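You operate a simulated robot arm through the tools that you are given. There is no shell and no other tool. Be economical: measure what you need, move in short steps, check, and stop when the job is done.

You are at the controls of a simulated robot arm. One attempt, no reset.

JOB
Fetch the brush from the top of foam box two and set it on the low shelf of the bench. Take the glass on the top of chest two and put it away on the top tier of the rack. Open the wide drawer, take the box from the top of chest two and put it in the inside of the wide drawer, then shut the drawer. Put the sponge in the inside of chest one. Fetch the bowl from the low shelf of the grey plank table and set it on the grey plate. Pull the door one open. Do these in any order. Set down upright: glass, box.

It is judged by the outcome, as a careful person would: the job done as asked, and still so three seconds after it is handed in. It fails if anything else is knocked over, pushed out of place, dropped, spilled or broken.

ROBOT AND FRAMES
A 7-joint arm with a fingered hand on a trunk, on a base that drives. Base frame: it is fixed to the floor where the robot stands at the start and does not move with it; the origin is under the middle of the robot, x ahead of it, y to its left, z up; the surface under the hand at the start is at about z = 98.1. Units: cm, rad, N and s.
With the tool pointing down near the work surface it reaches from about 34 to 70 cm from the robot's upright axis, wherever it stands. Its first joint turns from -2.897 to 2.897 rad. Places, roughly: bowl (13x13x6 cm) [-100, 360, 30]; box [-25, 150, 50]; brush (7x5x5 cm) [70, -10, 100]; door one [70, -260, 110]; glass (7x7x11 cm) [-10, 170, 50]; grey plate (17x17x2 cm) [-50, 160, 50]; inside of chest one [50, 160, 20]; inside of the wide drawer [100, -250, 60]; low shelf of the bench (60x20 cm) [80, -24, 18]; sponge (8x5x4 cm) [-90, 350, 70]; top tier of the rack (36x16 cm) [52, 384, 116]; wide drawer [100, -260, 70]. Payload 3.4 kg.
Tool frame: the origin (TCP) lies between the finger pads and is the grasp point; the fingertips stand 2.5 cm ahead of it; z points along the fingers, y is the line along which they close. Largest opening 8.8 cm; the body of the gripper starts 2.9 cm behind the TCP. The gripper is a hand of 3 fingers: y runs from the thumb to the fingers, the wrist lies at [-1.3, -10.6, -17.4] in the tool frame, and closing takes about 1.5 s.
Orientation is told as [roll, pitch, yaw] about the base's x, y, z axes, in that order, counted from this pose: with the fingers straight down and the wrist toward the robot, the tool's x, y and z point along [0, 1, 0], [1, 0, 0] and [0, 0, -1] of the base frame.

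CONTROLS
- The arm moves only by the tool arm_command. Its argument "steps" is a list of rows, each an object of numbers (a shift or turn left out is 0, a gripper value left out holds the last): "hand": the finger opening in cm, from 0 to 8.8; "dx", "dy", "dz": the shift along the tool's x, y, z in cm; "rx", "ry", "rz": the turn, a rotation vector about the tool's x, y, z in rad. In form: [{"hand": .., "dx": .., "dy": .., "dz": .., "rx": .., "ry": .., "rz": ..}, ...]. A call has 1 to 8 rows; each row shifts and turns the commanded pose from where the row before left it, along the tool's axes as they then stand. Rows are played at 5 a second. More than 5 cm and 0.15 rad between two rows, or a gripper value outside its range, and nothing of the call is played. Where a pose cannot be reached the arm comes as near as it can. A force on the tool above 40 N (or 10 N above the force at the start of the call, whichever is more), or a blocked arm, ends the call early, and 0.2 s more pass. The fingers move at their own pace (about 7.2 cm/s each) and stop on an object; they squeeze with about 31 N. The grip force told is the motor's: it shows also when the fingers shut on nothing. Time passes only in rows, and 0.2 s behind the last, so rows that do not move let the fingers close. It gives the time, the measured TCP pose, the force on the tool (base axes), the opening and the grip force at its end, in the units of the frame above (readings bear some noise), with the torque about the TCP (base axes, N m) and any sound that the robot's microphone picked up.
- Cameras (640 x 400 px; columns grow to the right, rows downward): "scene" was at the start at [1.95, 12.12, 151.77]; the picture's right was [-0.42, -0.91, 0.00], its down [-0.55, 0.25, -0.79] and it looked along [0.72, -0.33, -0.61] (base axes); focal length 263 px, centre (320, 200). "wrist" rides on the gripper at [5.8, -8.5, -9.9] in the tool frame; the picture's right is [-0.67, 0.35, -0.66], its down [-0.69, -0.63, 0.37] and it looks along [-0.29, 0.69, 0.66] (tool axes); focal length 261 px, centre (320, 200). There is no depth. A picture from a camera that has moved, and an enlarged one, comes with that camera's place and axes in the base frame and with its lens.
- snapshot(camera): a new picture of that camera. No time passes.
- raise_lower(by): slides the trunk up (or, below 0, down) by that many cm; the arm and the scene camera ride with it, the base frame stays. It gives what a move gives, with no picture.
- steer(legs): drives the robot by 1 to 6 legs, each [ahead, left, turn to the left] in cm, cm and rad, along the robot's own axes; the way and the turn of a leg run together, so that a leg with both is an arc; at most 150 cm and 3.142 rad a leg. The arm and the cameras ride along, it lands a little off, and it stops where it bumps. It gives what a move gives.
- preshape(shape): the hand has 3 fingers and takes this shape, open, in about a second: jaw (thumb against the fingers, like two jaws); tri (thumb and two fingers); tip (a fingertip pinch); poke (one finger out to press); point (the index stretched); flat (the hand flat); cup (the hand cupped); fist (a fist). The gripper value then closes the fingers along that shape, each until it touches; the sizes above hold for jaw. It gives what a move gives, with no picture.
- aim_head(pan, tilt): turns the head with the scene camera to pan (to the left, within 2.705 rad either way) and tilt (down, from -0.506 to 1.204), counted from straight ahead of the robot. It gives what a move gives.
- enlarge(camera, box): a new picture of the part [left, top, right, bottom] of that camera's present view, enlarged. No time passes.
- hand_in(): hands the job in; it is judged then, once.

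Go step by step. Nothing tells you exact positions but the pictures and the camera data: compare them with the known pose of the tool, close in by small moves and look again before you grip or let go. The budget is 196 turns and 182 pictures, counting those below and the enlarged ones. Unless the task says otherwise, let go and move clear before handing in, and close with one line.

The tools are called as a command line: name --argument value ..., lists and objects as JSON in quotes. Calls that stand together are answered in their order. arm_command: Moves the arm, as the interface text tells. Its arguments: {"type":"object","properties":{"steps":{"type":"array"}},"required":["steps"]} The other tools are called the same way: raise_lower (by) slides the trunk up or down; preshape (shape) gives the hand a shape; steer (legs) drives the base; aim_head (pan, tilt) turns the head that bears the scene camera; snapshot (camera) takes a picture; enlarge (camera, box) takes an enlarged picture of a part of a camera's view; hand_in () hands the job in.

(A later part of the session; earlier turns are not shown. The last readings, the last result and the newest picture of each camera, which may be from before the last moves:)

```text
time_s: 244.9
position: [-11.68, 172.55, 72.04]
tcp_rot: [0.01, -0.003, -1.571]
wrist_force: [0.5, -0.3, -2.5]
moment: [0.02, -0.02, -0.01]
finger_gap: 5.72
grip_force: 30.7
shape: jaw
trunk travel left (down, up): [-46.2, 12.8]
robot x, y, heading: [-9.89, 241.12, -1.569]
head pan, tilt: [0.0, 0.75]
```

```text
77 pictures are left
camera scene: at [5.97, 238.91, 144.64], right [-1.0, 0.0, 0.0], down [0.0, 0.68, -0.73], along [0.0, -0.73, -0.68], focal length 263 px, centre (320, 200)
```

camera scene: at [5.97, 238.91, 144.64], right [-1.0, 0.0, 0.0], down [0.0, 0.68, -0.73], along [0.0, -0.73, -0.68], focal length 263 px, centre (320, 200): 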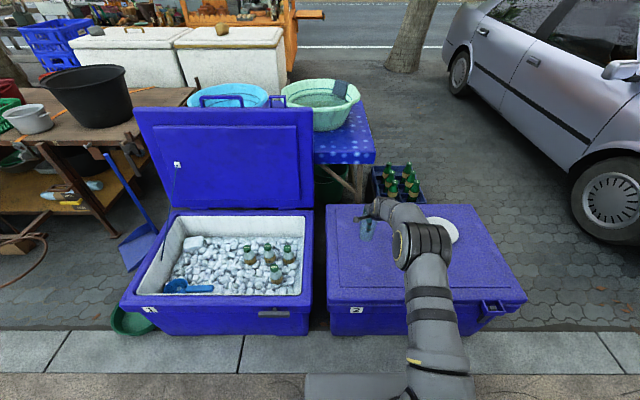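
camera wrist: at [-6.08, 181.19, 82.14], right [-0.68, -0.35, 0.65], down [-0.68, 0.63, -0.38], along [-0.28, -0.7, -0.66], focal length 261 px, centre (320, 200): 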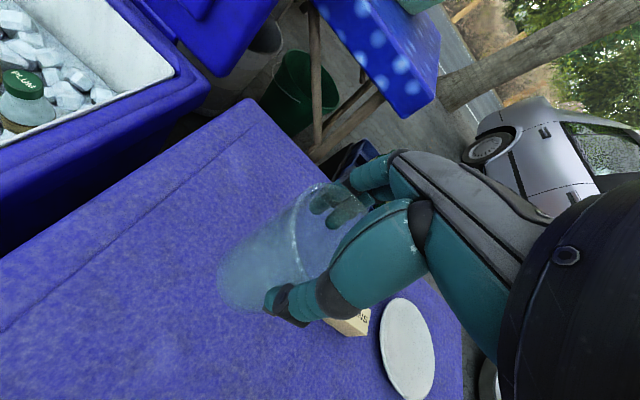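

The glass is lifted cleanly. I'll raise it high, turn round and drive over to face the rack.

raise_lower --by 12.6

steer --legs '[[-14, 0, 0], [0, 62, 0]]'

arm_command --steps '[{"dz": -4.5, "dy": -2.5}, {"dz": -4.5, "dy": -2.5}, {"dz": -4.5, "dy": -2.5}, {"dz": -4.5, "dy": -2.5}, {"dz": -4.5, "dy": -2.5}, {"dz": -4.5}, {"dz": -4.5}, {"dz": -4.5}]'

steer --legs '[[0, 0, 1.571], [0, 0, 1.571]]'

aim_head --pan 0 --tilt 0.4

snapshot --camera "scene"

```text
time_s: 246.5
position: [-11.68, 172.49, 84.63]
tcp_rot: [0.01, -0.003, -1.57]
wrist_force: [-0.8, 0.2, -2.4]
moment: [-0.01, -0.01, -0.01]
finger_gap: 5.73
grip_force: 31.0
shape: jaw
trunk travel left (down, up): [-58.8, 0.2]
robot x, y, heading: [-10.26, 241.05, -1.566]
head pan, tilt: [0.0, 0.75]
```

```text
time_s: 250.9
position: [50.21, 186.71, 84.57]
tcp_rot: [0.01, -0.004, -1.566]
wrist_force: [0.9, 0.3, -2.5]
moment: [-0.01, 0.0, -0.04]
finger_gap: 5.73
grip_force: 30.5
shape: jaw
trunk travel left (down, up): [-58.8, 0.2]
robot x, y, heading: [51.72, 255.49, -1.564]
head pan, tilt: [0.0, 0.75]
```

```text
refused: row 1 steps farther than a row can; nothing moved
```

```text
time_s: 258.9
position: [53.85, 323.91, 84.65]
tcp_rot: [0.012, -0.001, 1.565]
wrist_force: [0.1, 0.4, -1.6]
moment: [-0.01, 0.01, 0.0]
finger_gap: 5.62
grip_force: 31.2
shape: jaw
trunk travel left (down, up): [-58.8, 0.2]
robot x, y, heading: [51.82, 255.18, 1.565]
head pan, tilt: [0.0, 0.75]
```

```text
time_s: 259.7
position: [53.85, 323.93, 84.67]
tcp_rot: [0.011, -0.002, 1.565]
wrist_force: [-0.3, 0.8, -2.1]
moment: [0.03, 0.02, -0.02]
finger_gap: 5.66
grip_force: 30.9
shape: jaw
trunk travel left (down, up): [-58.8, 0.2]
robot x, y, heading: [51.89, 254.94, 1.569]
head pan, tilt: [0.0, 0.4]
```

```text
76 pictures are left
camera scene: at [36.04, 258.63, 160.35], right [1.0, 0.0, 0.0], down [0.0, -0.39, -0.92], along [0.0, 0.92, -0.39], focal length 263 px, centre (320, 200)
```

scene: 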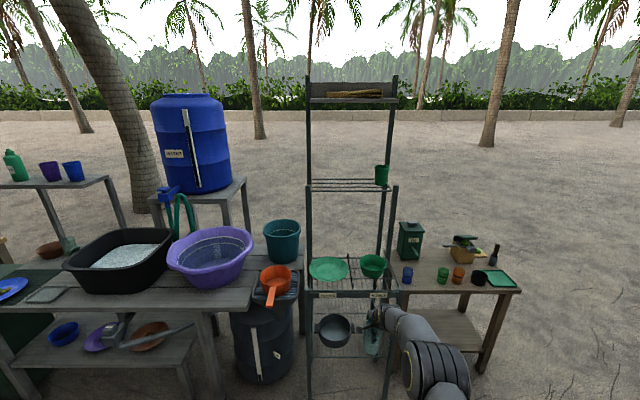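

The top tier is the wire shelf at z ≈ 116, with a green cup at its right end. I'll raise the glass and approach its free left-middle part.

arm_command --steps '[{"dz": -4.2, "dy": -2}, {"dz": -4.2, "dy": -2}, {"dz": -4.2, "dy": -2}, {"dz": -4.2, "dy": -2}, {"dz": -4.2, "dy": -1.5}, {"dz": -4.2}, {"dz": -4.2}, {"dz": -4.2}]'

arm_command --steps '[{"dz": -4.5}, {"dz": -4.5}, {"dz": -4.5}, {"dz": -2}]'

steer --legs '[[38, 5, 0]]'

snapshot --camera "scene"

snapshot --camera "wrist"

```text
time_s: 261.5
position: [54.22, 314.29, 118.28]
tcp_rot: [0.011, -0.003, 1.565]
wrist_force: [1.2, 0.5, -2.1]
moment: [-0.01, -0.01, -0.01]
finger_gap: 5.61
grip_force: 30.5
shape: jaw
trunk travel left (down, up): [-58.8, 0.2]
robot x, y, heading: [51.89, 255.16, 1.57]
head pan, tilt: [0.0, 0.4]
```

```text
time_s: 262.5
position: [54.26, 313.68, 133.26]
tcp_rot: [0.009, 0.0, 1.566]
wrist_force: [0.1, -0.9, -2.4]
moment: [-0.01, 0.01, 0.0]
finger_gap: 5.61
grip_force: 30.4
shape: jaw
out of reach, approached as far as the arm can: row 4
trunk travel left (down, up): [-58.8, 0.2]
robot x, y, heading: [52.07, 254.89, 1.567]
head pan, tilt: [0.0, 0.4]
```

```text
time_s: 264.9
position: [49.07, 351.85, 133.16]
tcp_rot: [0.011, -0.002, 1.571]
wrist_force: [0.7, -0.3, -1.8]
moment: [-0.06, -0.02, 0.02]
finger_gap: 5.61
grip_force: 31.3
shape: jaw
trunk travel left (down, up): [-58.8, 0.2]
robot x, y, heading: [46.76, 293.11, 1.579]
head pan, tilt: [0.0, 0.4]
```

```text
75 pictures are left
camera scene: at [31.02, 296.6, 160.35], right [1.0, 0.0, 0.0], down [0.0, -0.39, -0.92], along [0.0, 0.92, -0.39], focal length 263 px, centre (320, 200)
```

scene: 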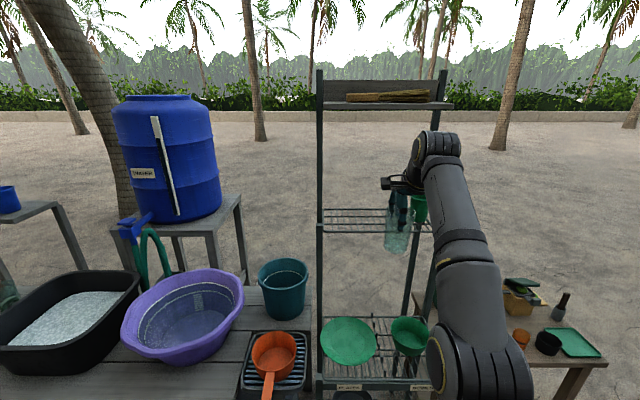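

```text
74 pictures are left
camera wrist: at [43.22, 343.41, 143.23], right [0.68, 0.35, 0.65], down [0.68, -0.63, -0.38], along [0.28, 0.7, -0.66], focal length 261 px, centre (320, 200)
```

wrist: 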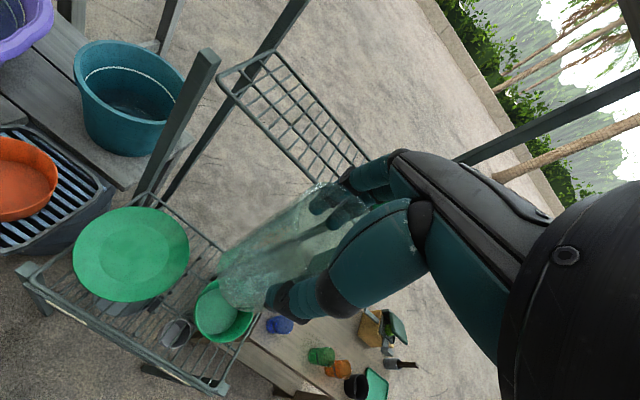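

The tier spans y ≈ 376–391 from x ≈ 32 rightward, and the cup sits at x ≈ 68. I'll drive in and extend the arm to (48, 383).

steer --legs '[[18, 0.5, 0]]'

arm_command --steps '[{"dy": 4}, {"dy": 4}, {"dy": 4}]'

snapshot --camera "scene"

snapshot --camera "wrist"

```text
time_s: 266.4
position: [48.51, 370.07, 133.09]
tcp_rot: [0.01, -0.003, 1.569]
wrist_force: [0.1, 1.1, -1.1]
moment: [-0.01, 0.02, 0.01]
finger_gap: 5.61
grip_force: 31.1
shape: jaw
trunk travel left (down, up): [-58.8, 0.2]
robot x, y, heading: [45.84, 311.55, 1.575]
head pan, tilt: [0.0, 0.4]
```

```text
time_s: 267.2
position: [49.78, 374.89, 126.44]
tcp_rot: [0.013, -0.002, 1.569]
wrist_force: [0.5, 0.2, -1.5]
moment: [0.02, 0.0, -0.01]
finger_gap: 5.61
grip_force: 31.1
shape: jaw
out of reach, approached as far as the arm can: row 1, 2, 3
trunk travel left (down, up): [-58.8, 0.2]
robot x, y, heading: [46.37, 311.18, 1.57]
head pan, tilt: [0.0, 0.4]
```

```text
73 pictures are left
camera scene: at [30.59, 314.77, 160.36], right [1.0, 0.0, 0.0], down [0.0, -0.39, -0.92], along [0.0, 0.92, -0.39], focal length 263 px, centre (320, 200)
```

scene: 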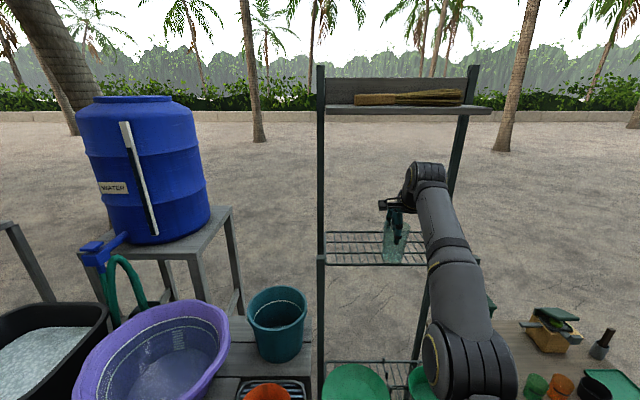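

```text
72 pictures are left
camera wrist: at [43.99, 366.55, 136.63], right [0.68, 0.35, 0.65], down [0.68, -0.63, -0.38], along [0.28, 0.7, -0.66], focal length 261 px, centre (320, 200)
```

wrist: 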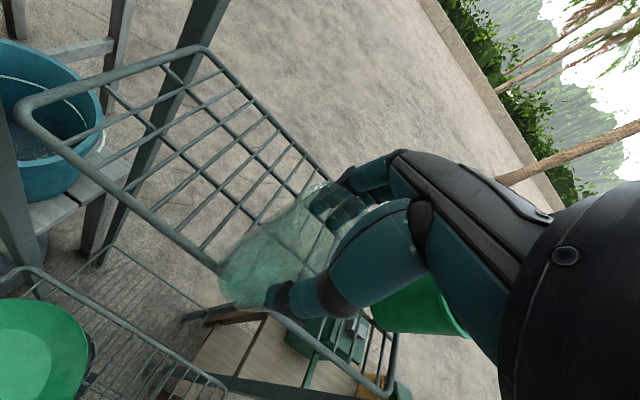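

The arm is at its limit for that height. I'll check how much room the base has in front of the rack.

aim_head --pan -0.25 --tilt 1.2

snapshot --camera "scene"

```text
time_s: 268.4
position: [49.67, 374.89, 126.7]
tcp_rot: [0.012, -0.002, 1.568]
wrist_force: [-0.1, -0.1, -2.0]
moment: [-0.02, 0.01, 0.02]
finger_gap: 5.57
grip_force: 31.1
shape: jaw
trunk travel left (down, up): [-58.8, 0.2]
robot x, y, heading: [46.37, 311.56, 1.569]
head pan, tilt: [-0.25, 1.201]
```

```text
71 pictures are left
camera scene: at [31.88, 310.82, 154.08], right [0.97, -0.24, 0.0], down [-0.23, -0.9, -0.36], along [0.09, 0.35, -0.93], focal length 263 px, centre (320, 200)
```

scene: 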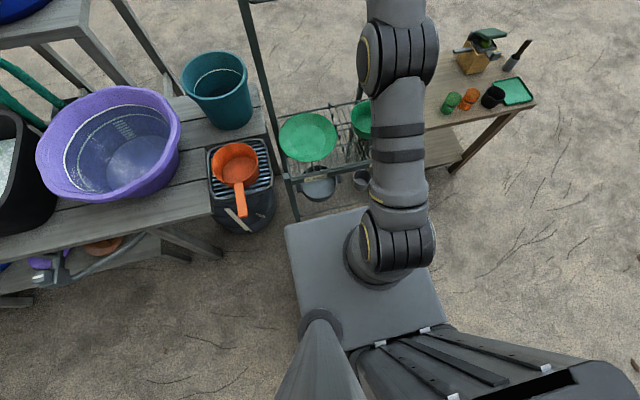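

There's about 12 cm of room. I'll pull the arm back within reach to regain height, then drive 8 cm closer.

arm_command --steps '[{"dy": -4}, {"dy": -4}, {}]'

```text
time_s: 269.2
position: [49.84, 366.92, 126.63]
tcp_rot: [0.01, -0.004, 1.569]
wrist_force: [0.3, 0.2, -1.6]
moment: [-0.02, 0.01, 0.02]
finger_gap: 5.6
grip_force: 31.2
shape: jaw
trunk travel left (down, up): [-58.8, 0.2]
robot x, y, heading: [46.31, 311.61, 1.574]
head pan, tilt: [-0.25, 1.201]
```

arm_command --steps '[{"dz": -2.5}, {"dz": -2}, {}]'

steer --legs '[[8.5, 0, 0]]'

arm_command --steps '[{"dy": 2}, {"dy": 2}, {"dy": 2}]'

```text
time_s: 270.0
position: [49.64, 366.9, 131.25]
tcp_rot: [0.011, -0.004, 1.568]
wrist_force: [0.2, 0.1, -2.2]
moment: [0.02, -0.01, 0.0]
finger_gap: 5.58
grip_force: 31.1
shape: jaw
trunk travel left (down, up): [-58.8, 0.2]
robot x, y, heading: [46.16, 311.2, 1.568]
head pan, tilt: [-0.25, 1.201]
```

```text
time_s: 271.1
position: [49.77, 375.6, 131.12]
tcp_rot: [0.011, -0.002, 1.57]
wrist_force: [0.2, 1.0, -1.3]
moment: [-0.04, 0.04, -0.03]
finger_gap: 5.55
grip_force: 30.8
shape: jaw
trunk travel left (down, up): [-58.8, 0.2]
robot x, y, heading: [46.21, 320.13, 1.575]
head pan, tilt: [-0.25, 1.201]
```

```text
time_s: 271.9
position: [49.57, 380.1, 131.24]
tcp_rot: [0.01, -0.003, 1.57]
wrist_force: [-0.5, -0.2, -2.4]
moment: [0.0, 0.03, 0.03]
finger_gap: 5.56
grip_force: 30.4
shape: jaw
out of reach, approached as far as the arm can: row 3
trunk travel left (down, up): [-58.8, 0.2]
robot x, y, heading: [46.14, 319.86, 1.572]
head pan, tilt: [-0.25, 1.201]
```

arm_command --steps '[{"dz": 1.5}, {"dy": 1.5, "dz": 0.3}, {"dy": 1.5, "dz": 0.3}]'

snapshot --camera "wrist"

aim_head --pan -0.1 --tilt 0.55

enlarge --camera "scene" --box '[300, 90, 500, 240]'

```text
time_s: 272.7
position: [49.44, 382.59, 128.3]
tcp_rot: [0.009, -0.003, 1.572]
wrist_force: [0.1, 0.7, -2.3]
moment: [-0.02, 0.03, 0.01]
finger_gap: 5.57
grip_force: 31.4
shape: jaw
out of reach, approached as far as the arm can: row 3
trunk travel left (down, up): [-58.8, 0.2]
robot x, y, heading: [46.31, 319.9, 1.577]
head pan, tilt: [-0.25, 1.201]
```

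```text
70 pictures are left
camera wrist: at [43.79, 374.07, 138.49], right [0.68, 0.35, 0.65], down [0.68, -0.63, -0.38], along [0.28, 0.7, -0.66], focal length 261 px, centre (320, 200)
```

wrist: 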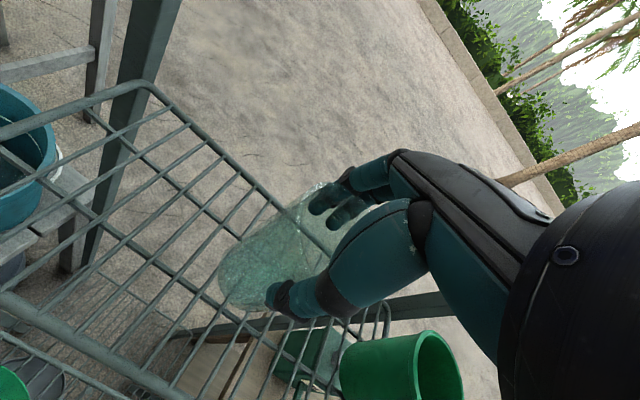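

```text
time_s: 273.7
position: [49.58, 382.52, 128.47]
tcp_rot: [0.01, -0.003, 1.572]
wrist_force: [0.4, -0.5, -1.8]
moment: [-0.02, 0.0, 0.03]
finger_gap: 5.56
grip_force: 30.6
shape: jaw
trunk travel left (down, up): [-58.8, 0.2]
robot x, y, heading: [46.25, 319.71, 1.568]
head pan, tilt: [-0.099, 0.55]
```

```text
2.67 times, centred on (400, 165) of scene
camera zoom: at [31.37, 322.8, 158.98], right [1.0, -0.1, 0.0], down [-0.05, -0.52, -0.85], along [0.08, 0.85, -0.52], focal length 701 px, centre (107, 293)
```

zoom: 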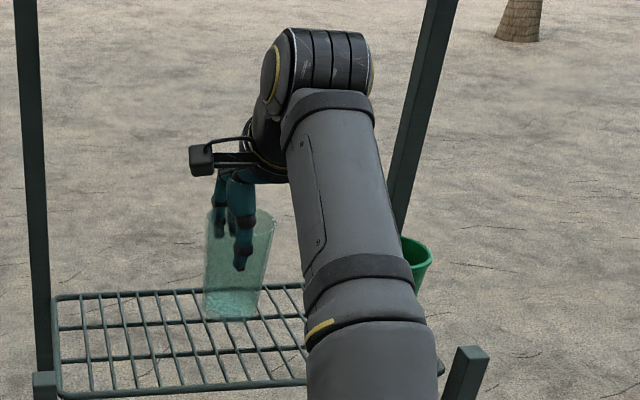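

The glass is over the middle of the tier. I'll lower it gently until it touches.

arm_command --steps '[{"dz": 0.6}, {"dz": 0.6}, {"dz": 0.5}, {"dz": 0.5}, {"dz": 0.4}, {"dz": 0.4}]'

enlarge --camera "scene" --box '[300, 90, 500, 240]'

```text
time_s: 275.1
position: [49.64, 382.58, 125.55]
tcp_rot: [0.01, -0.005, 1.572]
wrist_force: [-1.0, 0.4, 1.4]
moment: [-0.03, -0.03, 0.02]
finger_gap: 5.55
grip_force: 31.2
shape: jaw
trunk travel left (down, up): [-58.8, 0.2]
robot x, y, heading: [45.88, 320.18, 1.572]
head pan, tilt: [-0.099, 0.55]
```

```text
2.67 times, centred on (400, 165) of scene
camera zoom: at [31.34, 322.75, 158.99], right [1.0, -0.1, 0.0], down [-0.05, -0.52, -0.85], along [0.08, 0.85, -0.52], focal length 701 px, centre (107, 293)
```

zoom: 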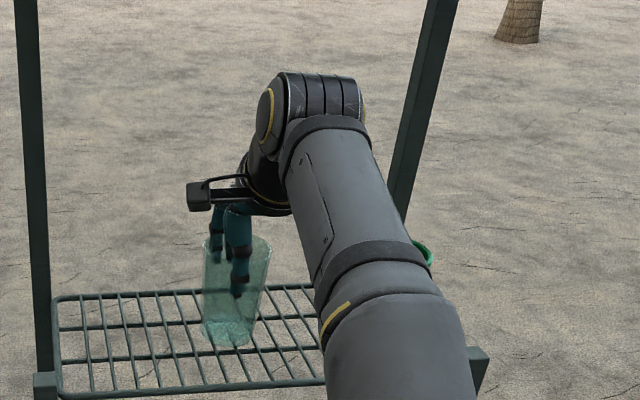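

arm_command --steps '[{"dz": 0.3}, {"dz": 0.3}, {}]'

```text
time_s: 275.9
position: [49.51, 382.41, 125.22]
tcp_rot: [0.01, -0.014, 1.57]
wrist_force: [-2.4, 4.2, 31.2]
moment: [0.14, -0.07, 0.02]
finger_gap: 5.43
grip_force: 30.9
shape: jaw
trunk travel left (down, up): [-58.8, 0.2]
robot x, y, heading: [46.47, 319.85, 1.572]
head pan, tilt: [-0.099, 0.55]
```

It's on the wires. I'll relieve the pressure, open gradually and lift straight up.

arm_command --steps '[{"dz": -0.4, "rx": -0.008}, {"hand": 6}, {"hand": 6.6}, {"hand": 7.4}, {"hand": 8.8}, {}, {}]'

enlarge --camera "scene" --box '[300, 90, 500, 240]'

snapshot --camera "wrist"

```text
time_s: 277.5
position: [49.47, 382.51, 125.09]
tcp_rot: [0.01, -0.013, 1.57]
wrist_force: [0.3, 0.4, -0.8]
moment: [0.0, -0.01, -0.02]
finger_gap: 8.8
grip_force: 0.0
shape: jaw
trunk travel left (down, up): [-58.8, 0.2]
robot x, y, heading: [46.52, 319.65, 1.573]
head pan, tilt: [-0.099, 0.55]
```

```text
2.67 times, centred on (400, 165) of scene
camera zoom: at [31.36, 322.78, 158.98], right [1.0, -0.1, 0.0], down [-0.05, -0.52, -0.85], along [0.08, 0.85, -0.52], focal length 701 px, centre (107, 293)
```

zoom: 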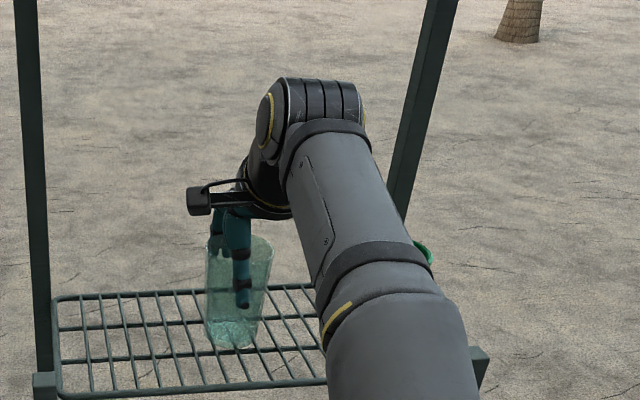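

```text
66 pictures are left
camera wrist: at [43.79, 374.02, 135.21], right [0.68, 0.34, 0.65], down [0.68, -0.63, -0.38], along [0.28, 0.7, -0.66], focal length 261 px, centre (320, 200)
```

wrist: 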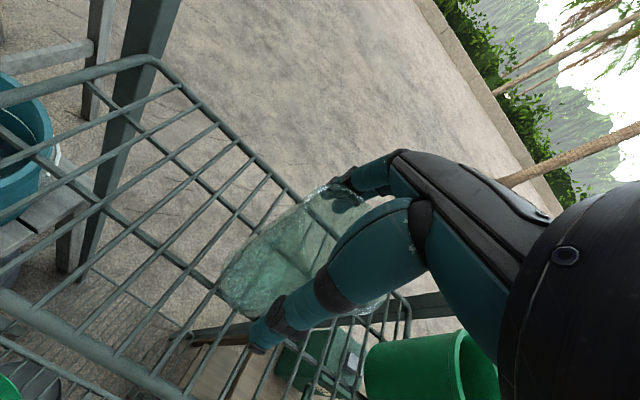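

The glass stands upright. Height is limited here, so I'll lift a little and slide the hand out sideways to the left, since the thumb and fingers are only in front of and behind it.

arm_command --steps '[{"dz": -1}, {"dz": -0.9}, {}]'

arm_command --steps '[{"dx": 1.5}, {"dx": 1.5}, {"dx": 2}, {"dx": 2}]'

enlarge --camera "scene" --box '[300, 90, 500, 240]'

```text
time_s: 278.3
position: [49.52, 382.52, 127.14]
tcp_rot: [0.011, -0.013, 1.57]
wrist_force: [0.4, -0.1, 0.0]
moment: [-0.01, 0.0, 0.0]
finger_gap: 8.8
grip_force: 0.1
shape: jaw
trunk travel left (down, up): [-58.8, 0.2]
robot x, y, heading: [46.01, 319.58, 1.572]
head pan, tilt: [-0.099, 0.55]
```

```text
time_s: 279.3
position: [42.53, 382.53, 127.14]
tcp_rot: [0.01, -0.014, 1.569]
wrist_force: [0.4, 0.1, 0.8]
moment: [0.0, 0.0, -0.01]
finger_gap: 8.75
grip_force: 0.0
shape: jaw
trunk travel left (down, up): [-58.8, 0.2]
robot x, y, heading: [46.21, 320.25, 1.569]
head pan, tilt: [-0.099, 0.55]
```

```text
2.67 times, centred on (400, 165) of scene
camera zoom: at [31.33, 322.78, 158.98], right [1.0, -0.1, 0.0], down [-0.05, -0.52, -0.85], along [0.08, 0.85, -0.52], focal length 701 px, centre (107, 293)
```

zoom: 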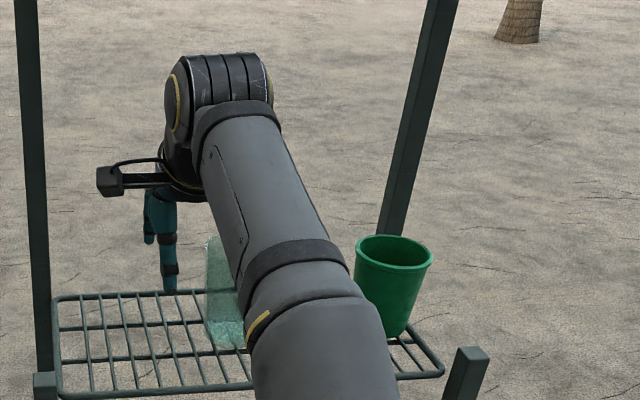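

arm_command --steps '[{"dx": 1.2}, {"dy": -3}, {"dy": -4}, {"dy": -4}]'

steer --legs '[[-45, 0, 0]]'

snapshot --camera "scene"

```text
time_s: 280.3
position: [41.44, 371.45, 127.29]
tcp_rot: [0.009, -0.013, 1.57]
wrist_force: [0.4, 0.2, -0.1]
moment: [-0.02, 0.03, 0.0]
finger_gap: 8.8
grip_force: 0.1
shape: jaw
trunk travel left (down, up): [-58.8, 0.2]
robot x, y, heading: [46.18, 319.92, 1.574]
head pan, tilt: [-0.099, 0.55]
```

```text
time_s: 283.0
position: [41.45, 326.64, 127.21]
tcp_rot: [0.01, -0.012, 1.572]
wrist_force: [-0.5, -0.2, -0.4]
moment: [0.0, 0.01, -0.01]
finger_gap: 8.79
grip_force: 0.0
shape: jaw
trunk travel left (down, up): [-58.8, 0.2]
robot x, y, heading: [46.61, 275.28, 1.573]
head pan, tilt: [-0.099, 0.55]
```

```text
64 pictures are left
camera scene: at [31.5, 277.88, 158.99], right [1.0, -0.1, 0.0], down [-0.05, -0.52, -0.85], along [0.08, 0.85, -0.52], focal length 263 px, centre (320, 200)
```

scene: 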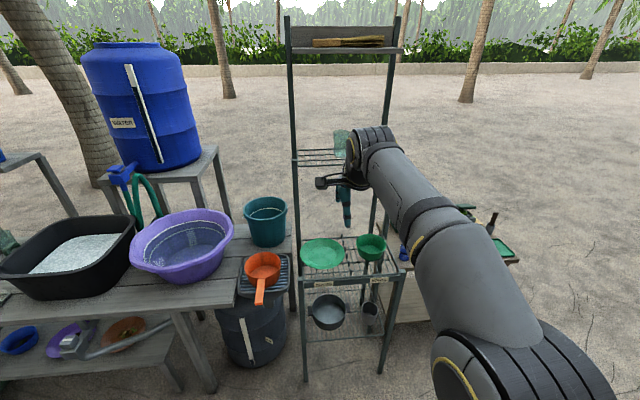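

The glass stands on the top tier. Next is the bowl. I'll slide left to the plank table, tilt the fingers forward and lower the trunk for a rim pinch.

steer --legs '[[0, 145, 0]]'

arm_command --steps '[{"rx": -0.15}, {"rx": -0.15}, {"rx": -0.15}, {"rx": -0.15}, {"rx": -0.15}]'

raise_lower --by -40

raise_lower --by -18

aim_head --pan 0 --tilt 0.55

snapshot --camera "scene"

snapshot --camera "wrist"

```text
time_s: 290.2
position: [-102.81, 327.22, 127.17]
tcp_rot: [0.01, -0.014, 1.559]
wrist_force: [-0.4, 0.8, -0.7]
moment: [0.01, 0.03, 0.01]
finger_gap: 8.8
grip_force: 0.1
shape: jaw
trunk travel left (down, up): [-58.8, 0.2]
robot x, y, heading: [-98.76, 275.31, 1.556]
head pan, tilt: [-0.099, 0.55]
```

```text
time_s: 291.4
position: [-102.74, 327.12, 127.16]
tcp_rot: [0.014, -0.763, 1.548]
wrist_force: [0.2, 0.1, 0.4]
moment: [0.01, -0.01, 0.0]
finger_gap: 8.8
grip_force: 0.1
shape: jaw
trunk travel left (down, up): [-58.8, 0.2]
robot x, y, heading: [-98.21, 275.91, 1.563]
head pan, tilt: [-0.099, 0.55]
```

```text
time_s: 295.2
position: [-102.87, 327.11, 87.22]
tcp_rot: [0.015, -0.761, 1.547]
wrist_force: [0.0, -0.5, 0.1]
moment: [0.01, -0.02, -0.01]
finger_gap: 8.78
grip_force: 0.1
shape: jaw
trunk travel left (down, up): [-18.8, 40.2]
robot x, y, heading: [-98.76, 275.54, 1.557]
head pan, tilt: [-0.099, 0.55]
```

```text
time_s: 297.2
position: [-102.8, 327.18, 69.06]
tcp_rot: [0.014, -0.762, 1.549]
wrist_force: [0.2, -0.5, 0.6]
moment: [-0.01, 0.0, 0.04]
finger_gap: 8.8
grip_force: 0.1
shape: jaw
trunk travel left (down, up): [-0.8, 58.2]
robot x, y, heading: [-98.9, 274.98, 1.566]
head pan, tilt: [-0.099, 0.55]
```

```text
time_s: 297.9
position: [-102.71, 327.13, 69.15]
tcp_rot: [0.016, -0.761, 1.547]
wrist_force: [-0.2, 0.1, -0.1]
moment: [-0.03, -0.01, -0.02]
finger_gap: 8.8
grip_force: 0.1
shape: jaw
trunk travel left (down, up): [-0.8, 58.2]
robot x, y, heading: [-98.72, 275.53, 1.562]
head pan, tilt: [0.0, 0.55]
```

```text
63 pictures are left
camera scene: at [-114.31, 278.53, 100.98], right [1.0, -0.01, 0.0], down [0.0, -0.52, -0.85], along [0.01, 0.85, -0.52], focal length 263 px, centre (320, 200)
```

scene: 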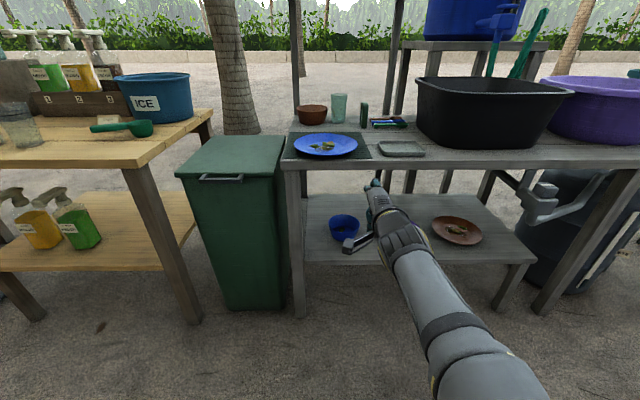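

```text
62 pictures are left
camera wrist: at [-108.83, 314.27, 70.66], right [0.68, -0.21, 0.71], down [0.68, -0.21, -0.71], along [0.3, 0.95, 0.0], focal length 261 px, centre (320, 200)
```

wrist: 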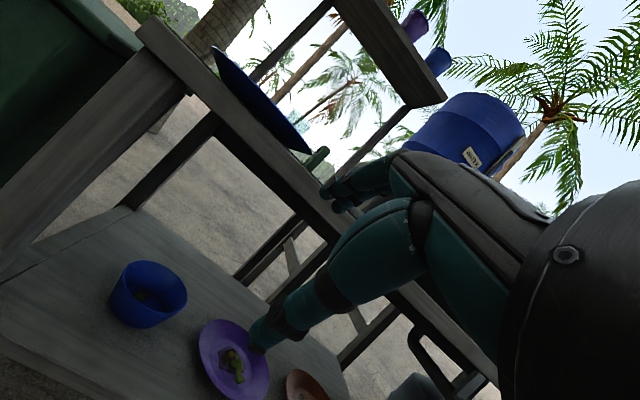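

The bowl's rim centre is at about (-103.5, 369, 34). I'll lower the hand in front of the low shelf and take a closer view.

arm_command --steps '[{"dy": -3.1, "dz": 3.24}, {"dy": -3.1, "dz": 3.24}, {"dy": -3.1, "dz": 3.24}, {"dy": -3.1, "dz": 3.24}, {"dy": -3.1, "dz": 3.24}, {"dy": -3.1, "dz": 3.24}]'

steer --legs '[[14, 0, 0.01]]'

snapshot --camera "wrist"

enlarge --camera "scene" --box '[270, 130, 450, 290]'

```text
time_s: 299.3
position: [-103.09, 327.04, 42.3]
tcp_rot: [0.015, -0.762, 1.549]
wrist_force: [0.0, 0.6, -0.2]
moment: [0.0, 0.01, 0.0]
finger_gap: 8.78
grip_force: 0.1
shape: jaw
trunk travel left (down, up): [-0.8, 58.2]
robot x, y, heading: [-98.33, 275.35, 1.566]
head pan, tilt: [0.0, 0.55]
```

```text
time_s: 300.6
position: [-103.54, 340.96, 42.28]
tcp_rot: [0.016, -0.762, 1.56]
wrist_force: [-0.3, 0.7, -0.3]
moment: [-0.01, 0.01, -0.03]
finger_gap: 8.78
grip_force: 0.2
shape: jaw
trunk travel left (down, up): [-0.8, 58.2]
robot x, y, heading: [-99.09, 289.17, 1.575]
head pan, tilt: [0.0, 0.55]
```

```text
61 pictures are left
camera wrist: at [-109.45, 328.0, 43.77], right [0.68, -0.2, 0.71], down [0.68, -0.2, -0.71], along [0.29, 0.96, 0.0], focal length 261 px, centre (320, 200)
```

wrist: 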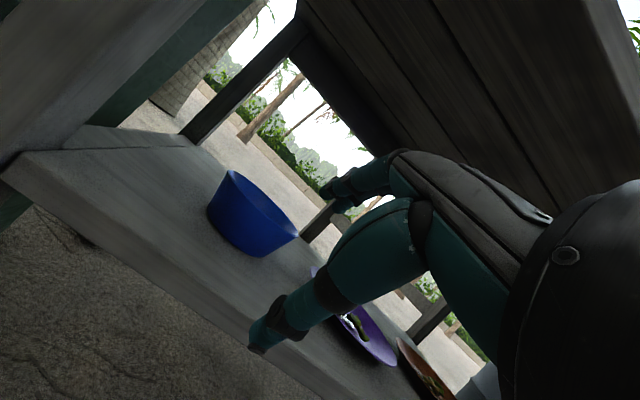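

```text
2.50 times, centred on (360, 210) of scene
camera zoom: at [-114.29, 292.33, 100.98], right [1.0, 0.0, 0.0], down [0.0, -0.52, -0.85], along [0.0, 0.85, -0.52], focal length 657 px, centre (220, 175)
```

zoom: 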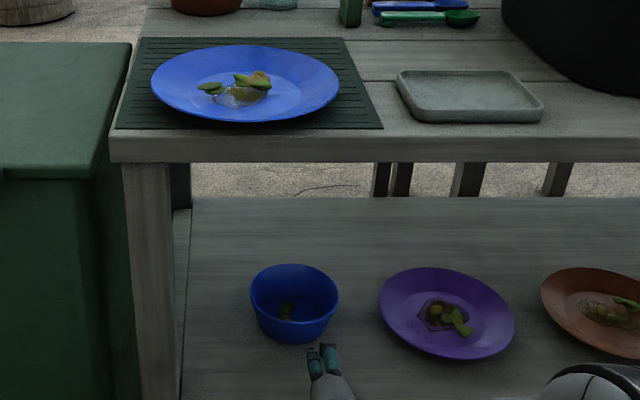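

The rim is at z ≈ 37.5 with its near edge at y ≈ 357.6, and the walls are steep. I'll reduce the tilt to about 26°, narrow the opening and come to a pre-pinch position.

arm_command --steps '[{"rx": 0.15, "hand": 5}, {"rx": 0.15}, {"dz": -2.5}]'

steer --legs '[[12, 0, 0]]'

snapshot --camera "wrist"

enlarge --camera "scene" --box '[290, 190, 410, 300]'

```text
time_s: 301.4
position: [-103.54, 339.79, 44.47]
tcp_rot: [0.012, -0.462, 1.565]
wrist_force: [-1.2, 0.4, 0.0]
moment: [0.01, 0.0, 0.01]
finger_gap: 5.03
grip_force: 0.0
shape: jaw
trunk travel left (down, up): [-0.8, 58.2]
robot x, y, heading: [-98.65, 289.54, 1.575]
head pan, tilt: [0.0, 0.55]
```

```text
time_s: 302.7
position: [-103.67, 351.9, 44.42]
tcp_rot: [0.013, -0.462, 1.563]
wrist_force: [0.2, -1.3, 0.5]
moment: [-0.04, 0.01, -0.01]
finger_gap: 5.06
grip_force: 0.0
shape: jaw
trunk travel left (down, up): [-0.8, 58.2]
robot x, y, heading: [-98.52, 301.49, 1.573]
head pan, tilt: [0.0, 0.55]
```

```text
59 pictures are left
camera wrist: at [-109.39, 339.9, 49.75], right [0.68, 0.02, 0.73], down [0.68, -0.4, -0.62], along [0.28, 0.92, -0.29], focal length 261 px, centre (320, 200)
```

wrist: 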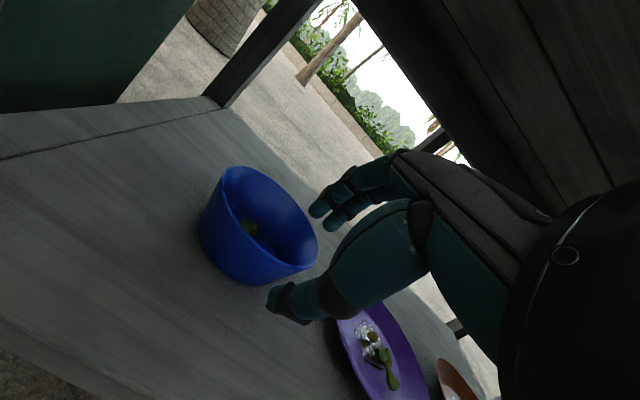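

```text
3.64 times, centred on (350, 245) of scene
camera zoom: at [-114.31, 304.33, 100.98], right [1.0, 0.0, 0.0], down [0.0, -0.52, -0.85], along [0.0, 0.85, -0.52], focal length 956 px, centre (211, 36)
```

zoom: 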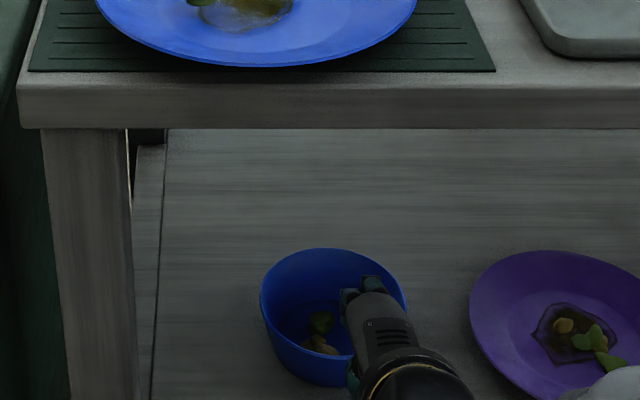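

The bowl's near rim is at about y = 357.4. I'll align, descend part way along the fingers and check.

arm_command --steps '[{"dy": 1.6}, {"dz": 3}, {"dz": 3}]'

enlarge --camera "wrist" --box '[180, 120, 420, 350]'

```text
time_s: 303.5
position: [-103.55, 355.96, 39.68]
tcp_rot: [0.011, -0.46, 1.565]
wrist_force: [0.3, -0.5, 0.7]
moment: [0.03, 0.02, 0.02]
finger_gap: 5.04
grip_force: 0.1
shape: jaw
trunk travel left (down, up): [-0.8, 58.2]
robot x, y, heading: [-98.75, 301.19, 1.573]
head pan, tilt: [0.0, 0.55]
```

```text
1.74 times, centred on (300, 235) of wrist
camera zoom: at [-109.4, 344.03, 45.08], right [0.68, 0.02, 0.73], down [0.68, -0.4, -0.62], along [0.28, 0.92, -0.29], focal length 453 px, centre (355, 139)
```

zoom: 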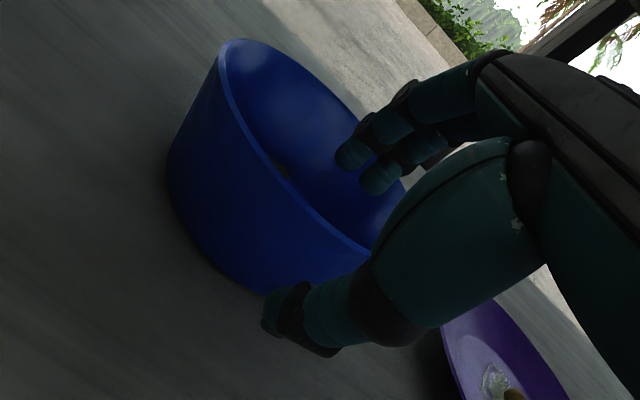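

The fingers are inside the rim and the thumb is outside. I'll go slightly deeper and pinch.

arm_command --steps '[{"dz": 1.2}, {"dz": 1}, {"hand": 0.3}, {}, {}, {}, {}]'

enlarge --camera "wrist" --box '[180, 120, 420, 350]'

```text
time_s: 305.1
position: [-103.47, 356.96, 37.98]
tcp_rot: [0.013, -0.461, 1.564]
wrist_force: [-0.5, 0.7, 0.2]
moment: [-0.04, -0.01, -0.03]
finger_gap: 0.34
grip_force: 0.0
shape: jaw
trunk travel left (down, up): [-0.8, 58.2]
robot x, y, heading: [-98.59, 301.78, 1.572]
head pan, tilt: [0.0, 0.55]
```

```text
1.74 times, centred on (300, 235) of wrist
camera zoom: at [-109.43, 345.01, 43.13], right [0.68, 0.02, 0.73], down [0.68, -0.4, -0.62], along [0.28, 0.92, -0.29], focal length 453 px, centre (355, 139)
```

zoom: 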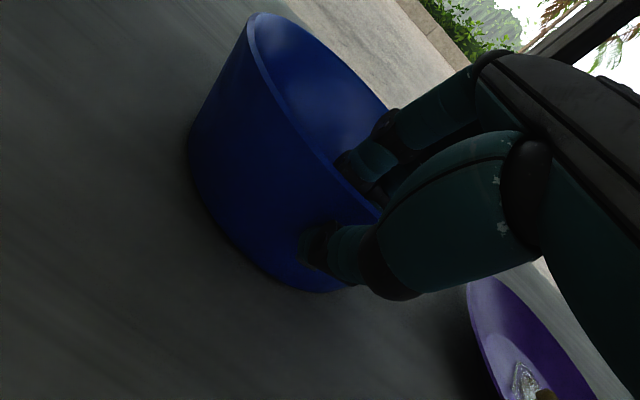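

arm_command --steps '[{"hand": 0}, {}, {}, {}]'

arm_command --steps '[{"dz": -0.9, "dy": 0.45}, {"dz": -0.9, "dy": 0.45}, {}]'

snapshot --camera "wrist"

```text
time_s: 306.1
position: [-103.67, 357.04, 37.88]
tcp_rot: [0.013, -0.461, 1.563]
wrist_force: [0.7, 0.4, 0.1]
moment: [-0.1, -0.01, 0.0]
finger_gap: 0.0
grip_force: 31.1
shape: jaw
trunk travel left (down, up): [-0.8, 58.2]
robot x, y, heading: [-98.3, 301.56, 1.578]
head pan, tilt: [0.0, 0.55]
```

```text
time_s: 306.9
position: [-103.53, 356.85, 39.73]
tcp_rot: [0.012, -0.46, 1.564]
wrist_force: [0.0, 0.5, -1.2]
moment: [-0.11, -0.02, 0.02]
finger_gap: 0.01
grip_force: 31.2
shape: jaw
trunk travel left (down, up): [-0.8, 58.2]
robot x, y, heading: [-98.45, 301.33, 1.57]
head pan, tilt: [0.0, 0.55]
```

```text
55 pictures are left
camera wrist: at [-109.42, 344.99, 45.15], right [0.68, 0.02, 0.73], down [0.68, -0.4, -0.62], along [0.28, 0.92, -0.29], focal length 261 px, centre (320, 200)
```

wrist: 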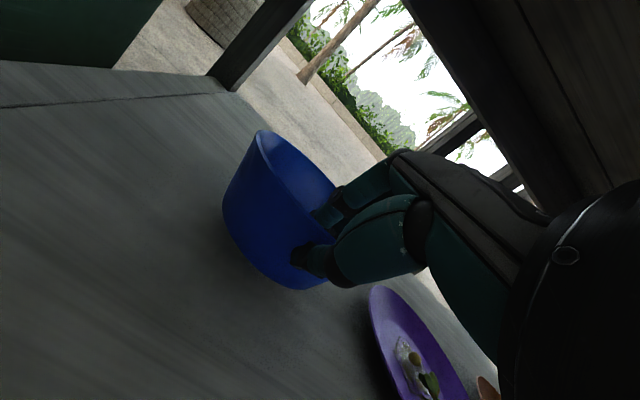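

The bowl is lifted. I'll back straight out, then raise the trunk and turn toward chest two.

arm_command --steps '[{"dz": -1.8, "dy": 0.9}, {"dz": -1.8, "dy": 0.9}]'

steer --legs '[[-45, 0, 0]]'

raise_lower --by 33

steer --legs '[[0, 0, -1.571], [0, 0, -1.571]]'

aim_head --pan 0 --tilt 0.75

snapshot --camera "scene"

```text
time_s: 307.5
position: [-103.48, 356.97, 43.84]
tcp_rot: [0.01, -0.46, 1.564]
wrist_force: [0.4, 0.4, -1.0]
moment: [-0.11, 0.01, 0.04]
finger_gap: 0.0
grip_force: 30.4
shape: jaw
trunk travel left (down, up): [-0.8, 58.2]
robot x, y, heading: [-98.59, 301.4, 1.572]
head pan, tilt: [0.0, 0.55]
```

```text
time_s: 310.2
position: [-103.51, 312.08, 43.87]
tcp_rot: [0.012, -0.461, 1.565]
wrist_force: [0.3, 0.9, -0.8]
moment: [-0.13, 0.01, 0.03]
finger_gap: 0.01
grip_force: 30.9
shape: jaw
trunk travel left (down, up): [-0.8, 58.2]
robot x, y, heading: [-98.53, 256.63, 1.573]
head pan, tilt: [0.0, 0.55]
```

```text
time_s: 313.4
position: [-103.45, 312.08, 76.81]
tcp_rot: [0.011, -0.461, 1.565]
wrist_force: [-0.1, -0.3, -0.8]
moment: [-0.1, 0.0, 0.01]
finger_gap: 0.0
grip_force: 30.3
shape: jaw
trunk travel left (down, up): [-33.8, 25.2]
robot x, y, heading: [-98.85, 256.44, 1.568]
head pan, tilt: [0.0, 0.55]
```

```text
time_s: 321.5
position: [-94.14, 201.07, 76.84]
tcp_rot: [0.013, -0.46, -1.587]
wrist_force: [-1.1, 1.1, -0.6]
moment: [0.07, 0.02, -0.01]
finger_gap: 0.02
grip_force: 31.1
shape: jaw
trunk travel left (down, up): [-33.8, 25.2]
robot x, y, heading: [-98.6, 256.38, -1.579]
head pan, tilt: [0.0, 0.55]
```

```text
time_s: 322.2
position: [-94.2, 201.0, 76.91]
tcp_rot: [0.012, -0.462, -1.588]
wrist_force: [0.3, 0.6, -1.1]
moment: [0.08, -0.01, -0.02]
finger_gap: 0.01
grip_force: 31.0
shape: jaw
trunk travel left (down, up): [-33.8, 25.2]
robot x, y, heading: [-98.36, 256.62, -1.576]
head pan, tilt: [0.0, 0.75]
```

```text
54 pictures are left
camera scene: at [-82.65, 254.06, 132.25], right [-1.0, 0.01, 0.0], down [0.01, 0.68, -0.73], along [-0.01, -0.73, -0.68], focal length 263 px, centre (320, 200)
```

scene: 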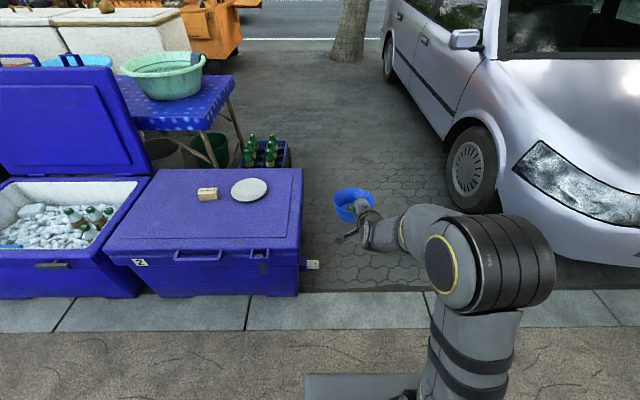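

The plate centre is at about (-50, 159). I'll line up so the bowl comes over it.

steer --legs '[[0, 44.5, 0.01], [21, 0, 0]]'

raise_lower --by -8

arm_command --steps '[{"dy": 3.6, "dz": 1.8}, {"dy": 3.6, "dz": 1.8}, {"dy": 3.6, "dz": 1.8}]'

snapshot --camera "scene"

snapshot --camera "wrist"

```text
time_s: 326.2
position: [-49.2, 179.55, 76.94]
tcp_rot: [0.011, -0.462, -1.581]
wrist_force: [-0.1, 0.3, -1.1]
moment: [0.05, 0.01, 0.0]
finger_gap: 0.0
grip_force: 31.0
shape: jaw
trunk travel left (down, up): [-33.8, 25.2]
robot x, y, heading: [-53.97, 234.82, -1.574]
head pan, tilt: [0.0, 0.75]
```

```text
time_s: 327.4
position: [-49.13, 179.54, 68.87]
tcp_rot: [0.012, -0.46, -1.581]
wrist_force: [0.9, -0.2, -0.9]
moment: [0.07, -0.02, 0.01]
finger_gap: 0.02
grip_force: 30.8
shape: jaw
trunk travel left (down, up): [-25.8, 33.2]
robot x, y, heading: [-53.59, 235.02, -1.576]
head pan, tilt: [0.0, 0.75]
```

```text
time_s: 328.1
position: [-49.2, 167.44, 68.75]
tcp_rot: [0.012, -0.46, -1.582]
wrist_force: [-0.1, -0.1, -0.8]
moment: [0.06, 0.01, -0.01]
finger_gap: 0.0
grip_force: 30.8
shape: jaw
trunk travel left (down, up): [-25.8, 33.2]
robot x, y, heading: [-53.91, 235.2, -1.576]
head pan, tilt: [0.0, 0.75]
```

```text
53 pictures are left
camera scene: at [-38.05, 232.67, 124.25], right [-1.0, 0.0, 0.0], down [0.0, 0.68, -0.73], along [0.0, -0.73, -0.68], focal length 263 px, centre (320, 200)
```

scene: 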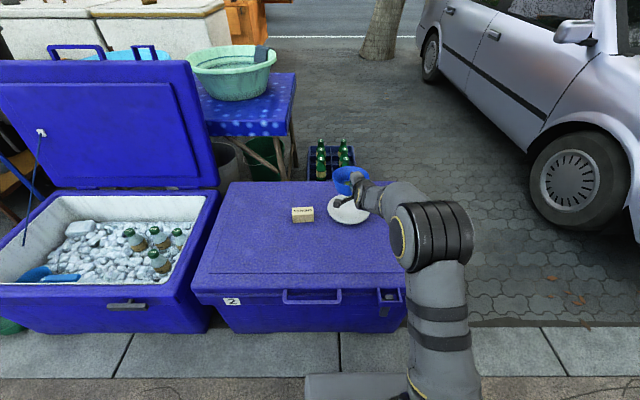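

```text
52 pictures are left
camera wrist: at [-43.55, 179.52, 74.08], right [-0.68, -0.02, 0.73], down [-0.68, 0.4, -0.61], along [-0.29, -0.91, -0.29], focal length 261 px, centre (320, 200)
```

wrist: 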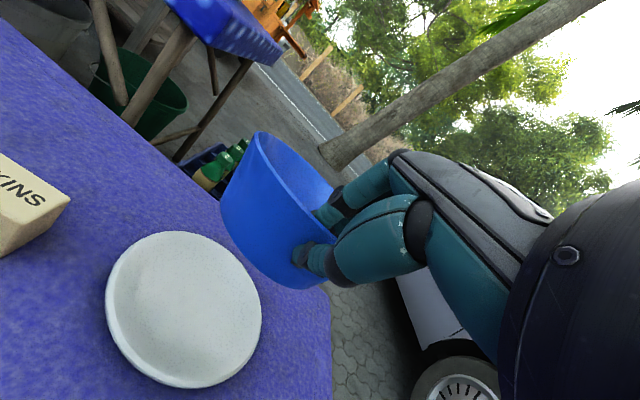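

The bowl is about 2.5 cm short of the plate centre. I'll move forward and lower in steps.

arm_command --steps '[{"dy": 2.2, "dz": 1.1}, {"dy": -1.8, "dz": 3.6}, {"dy": -1.8, "dz": 3.6}, {"dy": -0.7, "dz": 1.4}]'

snapshot --camera "wrist"

enlarge --camera "scene" --box '[270, 150, 430, 260]'

```text
time_s: 329.1
position: [-49.15, 165.05, 59.12]
tcp_rot: [0.013, -0.461, -1.581]
wrist_force: [0.1, -0.6, -1.2]
moment: [0.09, 0.02, -0.01]
finger_gap: 0.0
grip_force: 31.0
shape: jaw
trunk travel left (down, up): [-25.8, 33.2]
robot x, y, heading: [-53.95, 235.3, -1.571]
head pan, tilt: [0.0, 0.75]
```

```text
51 pictures are left
camera wrist: at [-43.52, 177.08, 64.46], right [-0.68, -0.02, 0.73], down [-0.68, 0.4, -0.62], along [-0.29, -0.91, -0.29], focal length 261 px, centre (320, 200)
```

wrist: 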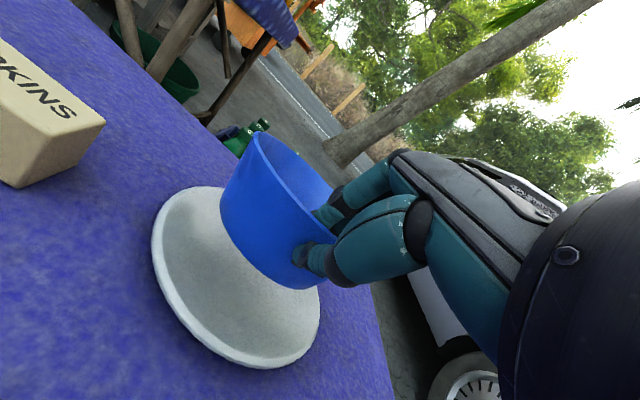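

```text
3.64 times, centred on (350, 205) of scene
camera zoom: at [-38.05, 232.65, 124.25], right [-1.0, 0.0, 0.0], down [0.0, 0.68, -0.73], along [0.0, -0.73, -0.68], focal length 956 px, centre (211, 182)
```

zoom: 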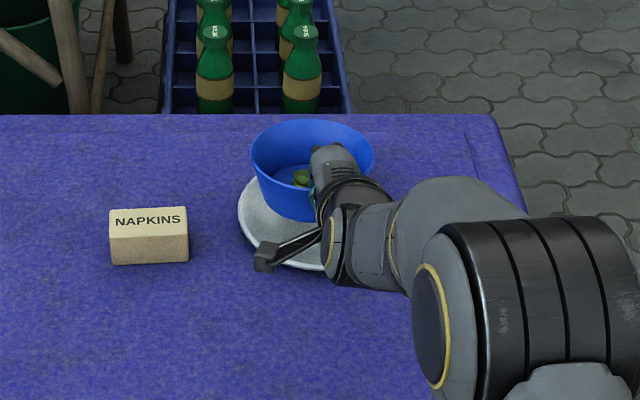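

Bowl and plate are centred within the measuring error. I'll lower until it touches.

arm_command --steps '[{"dy": -0.45, "dz": 0.9}, {"dy": -0.45, "dz": 0.9}, {"dy": -0.27, "dz": 0.54}, {"dy": -0.27, "dz": 0.54}, {"dy": -0.2, "dz": 0.4}]'

snapshot --camera "wrist"

```text
time_s: 330.4
position: [-49.21, 165.01, 55.51]
tcp_rot: [0.011, -0.463, -1.581]
wrist_force: [-0.1, 0.4, 0.3]
moment: [-0.01, -0.01, 0.0]
finger_gap: 0.0
grip_force: 31.0
shape: jaw
trunk travel left (down, up): [-25.8, 33.2]
robot x, y, heading: [-53.85, 234.87, -1.575]
head pan, tilt: [0.0, 0.75]
```

```text
49 pictures are left
camera wrist: at [-43.46, 177.15, 60.82], right [-0.68, -0.02, 0.73], down [-0.68, 0.4, -0.62], along [-0.29, -0.91, -0.29], focal length 261 px, centre (320, 200)
```

wrist: 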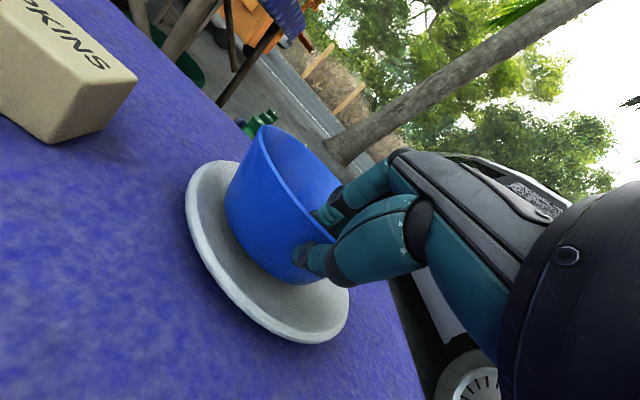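

It's touching and well centred. I'll release with a small opening and withdraw along the fingers.

arm_command --steps '[{"dy": -0.1, "dz": 0.2}, {"hand": 1.5}, {"hand": 3}, {"hand": 3.5}, {}, {}, {"dz": -2}, {"dz": -3}]'

snapshot --camera "wrist"

```text
time_s: 332.1
position: [-49.19, 167.24, 59.73]
tcp_rot: [0.012, -0.461, -1.582]
wrist_force: [0.3, -0.4, -0.1]
moment: [0.0, 0.01, 0.0]
finger_gap: 3.45
grip_force: 0.0
shape: jaw
trunk travel left (down, up): [-25.8, 33.2]
robot x, y, heading: [-54.01, 234.77, -1.572]
head pan, tilt: [0.0, 0.75]
```

```text
48 pictures are left
camera wrist: at [-43.49, 179.37, 65.01], right [-0.68, -0.02, 0.74], down [-0.68, 0.4, -0.61], along [-0.29, -0.91, -0.29], focal length 261 px, centre (320, 200)
```

wrist: 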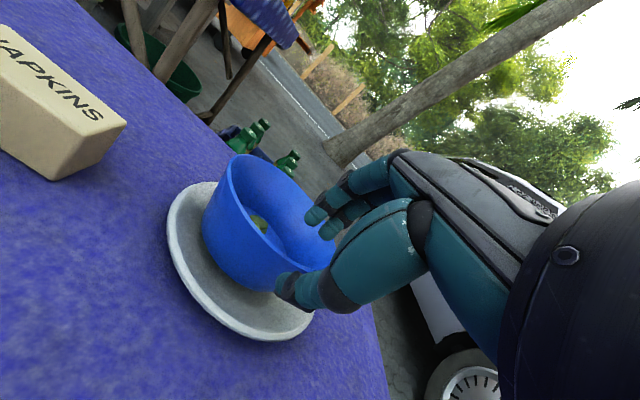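

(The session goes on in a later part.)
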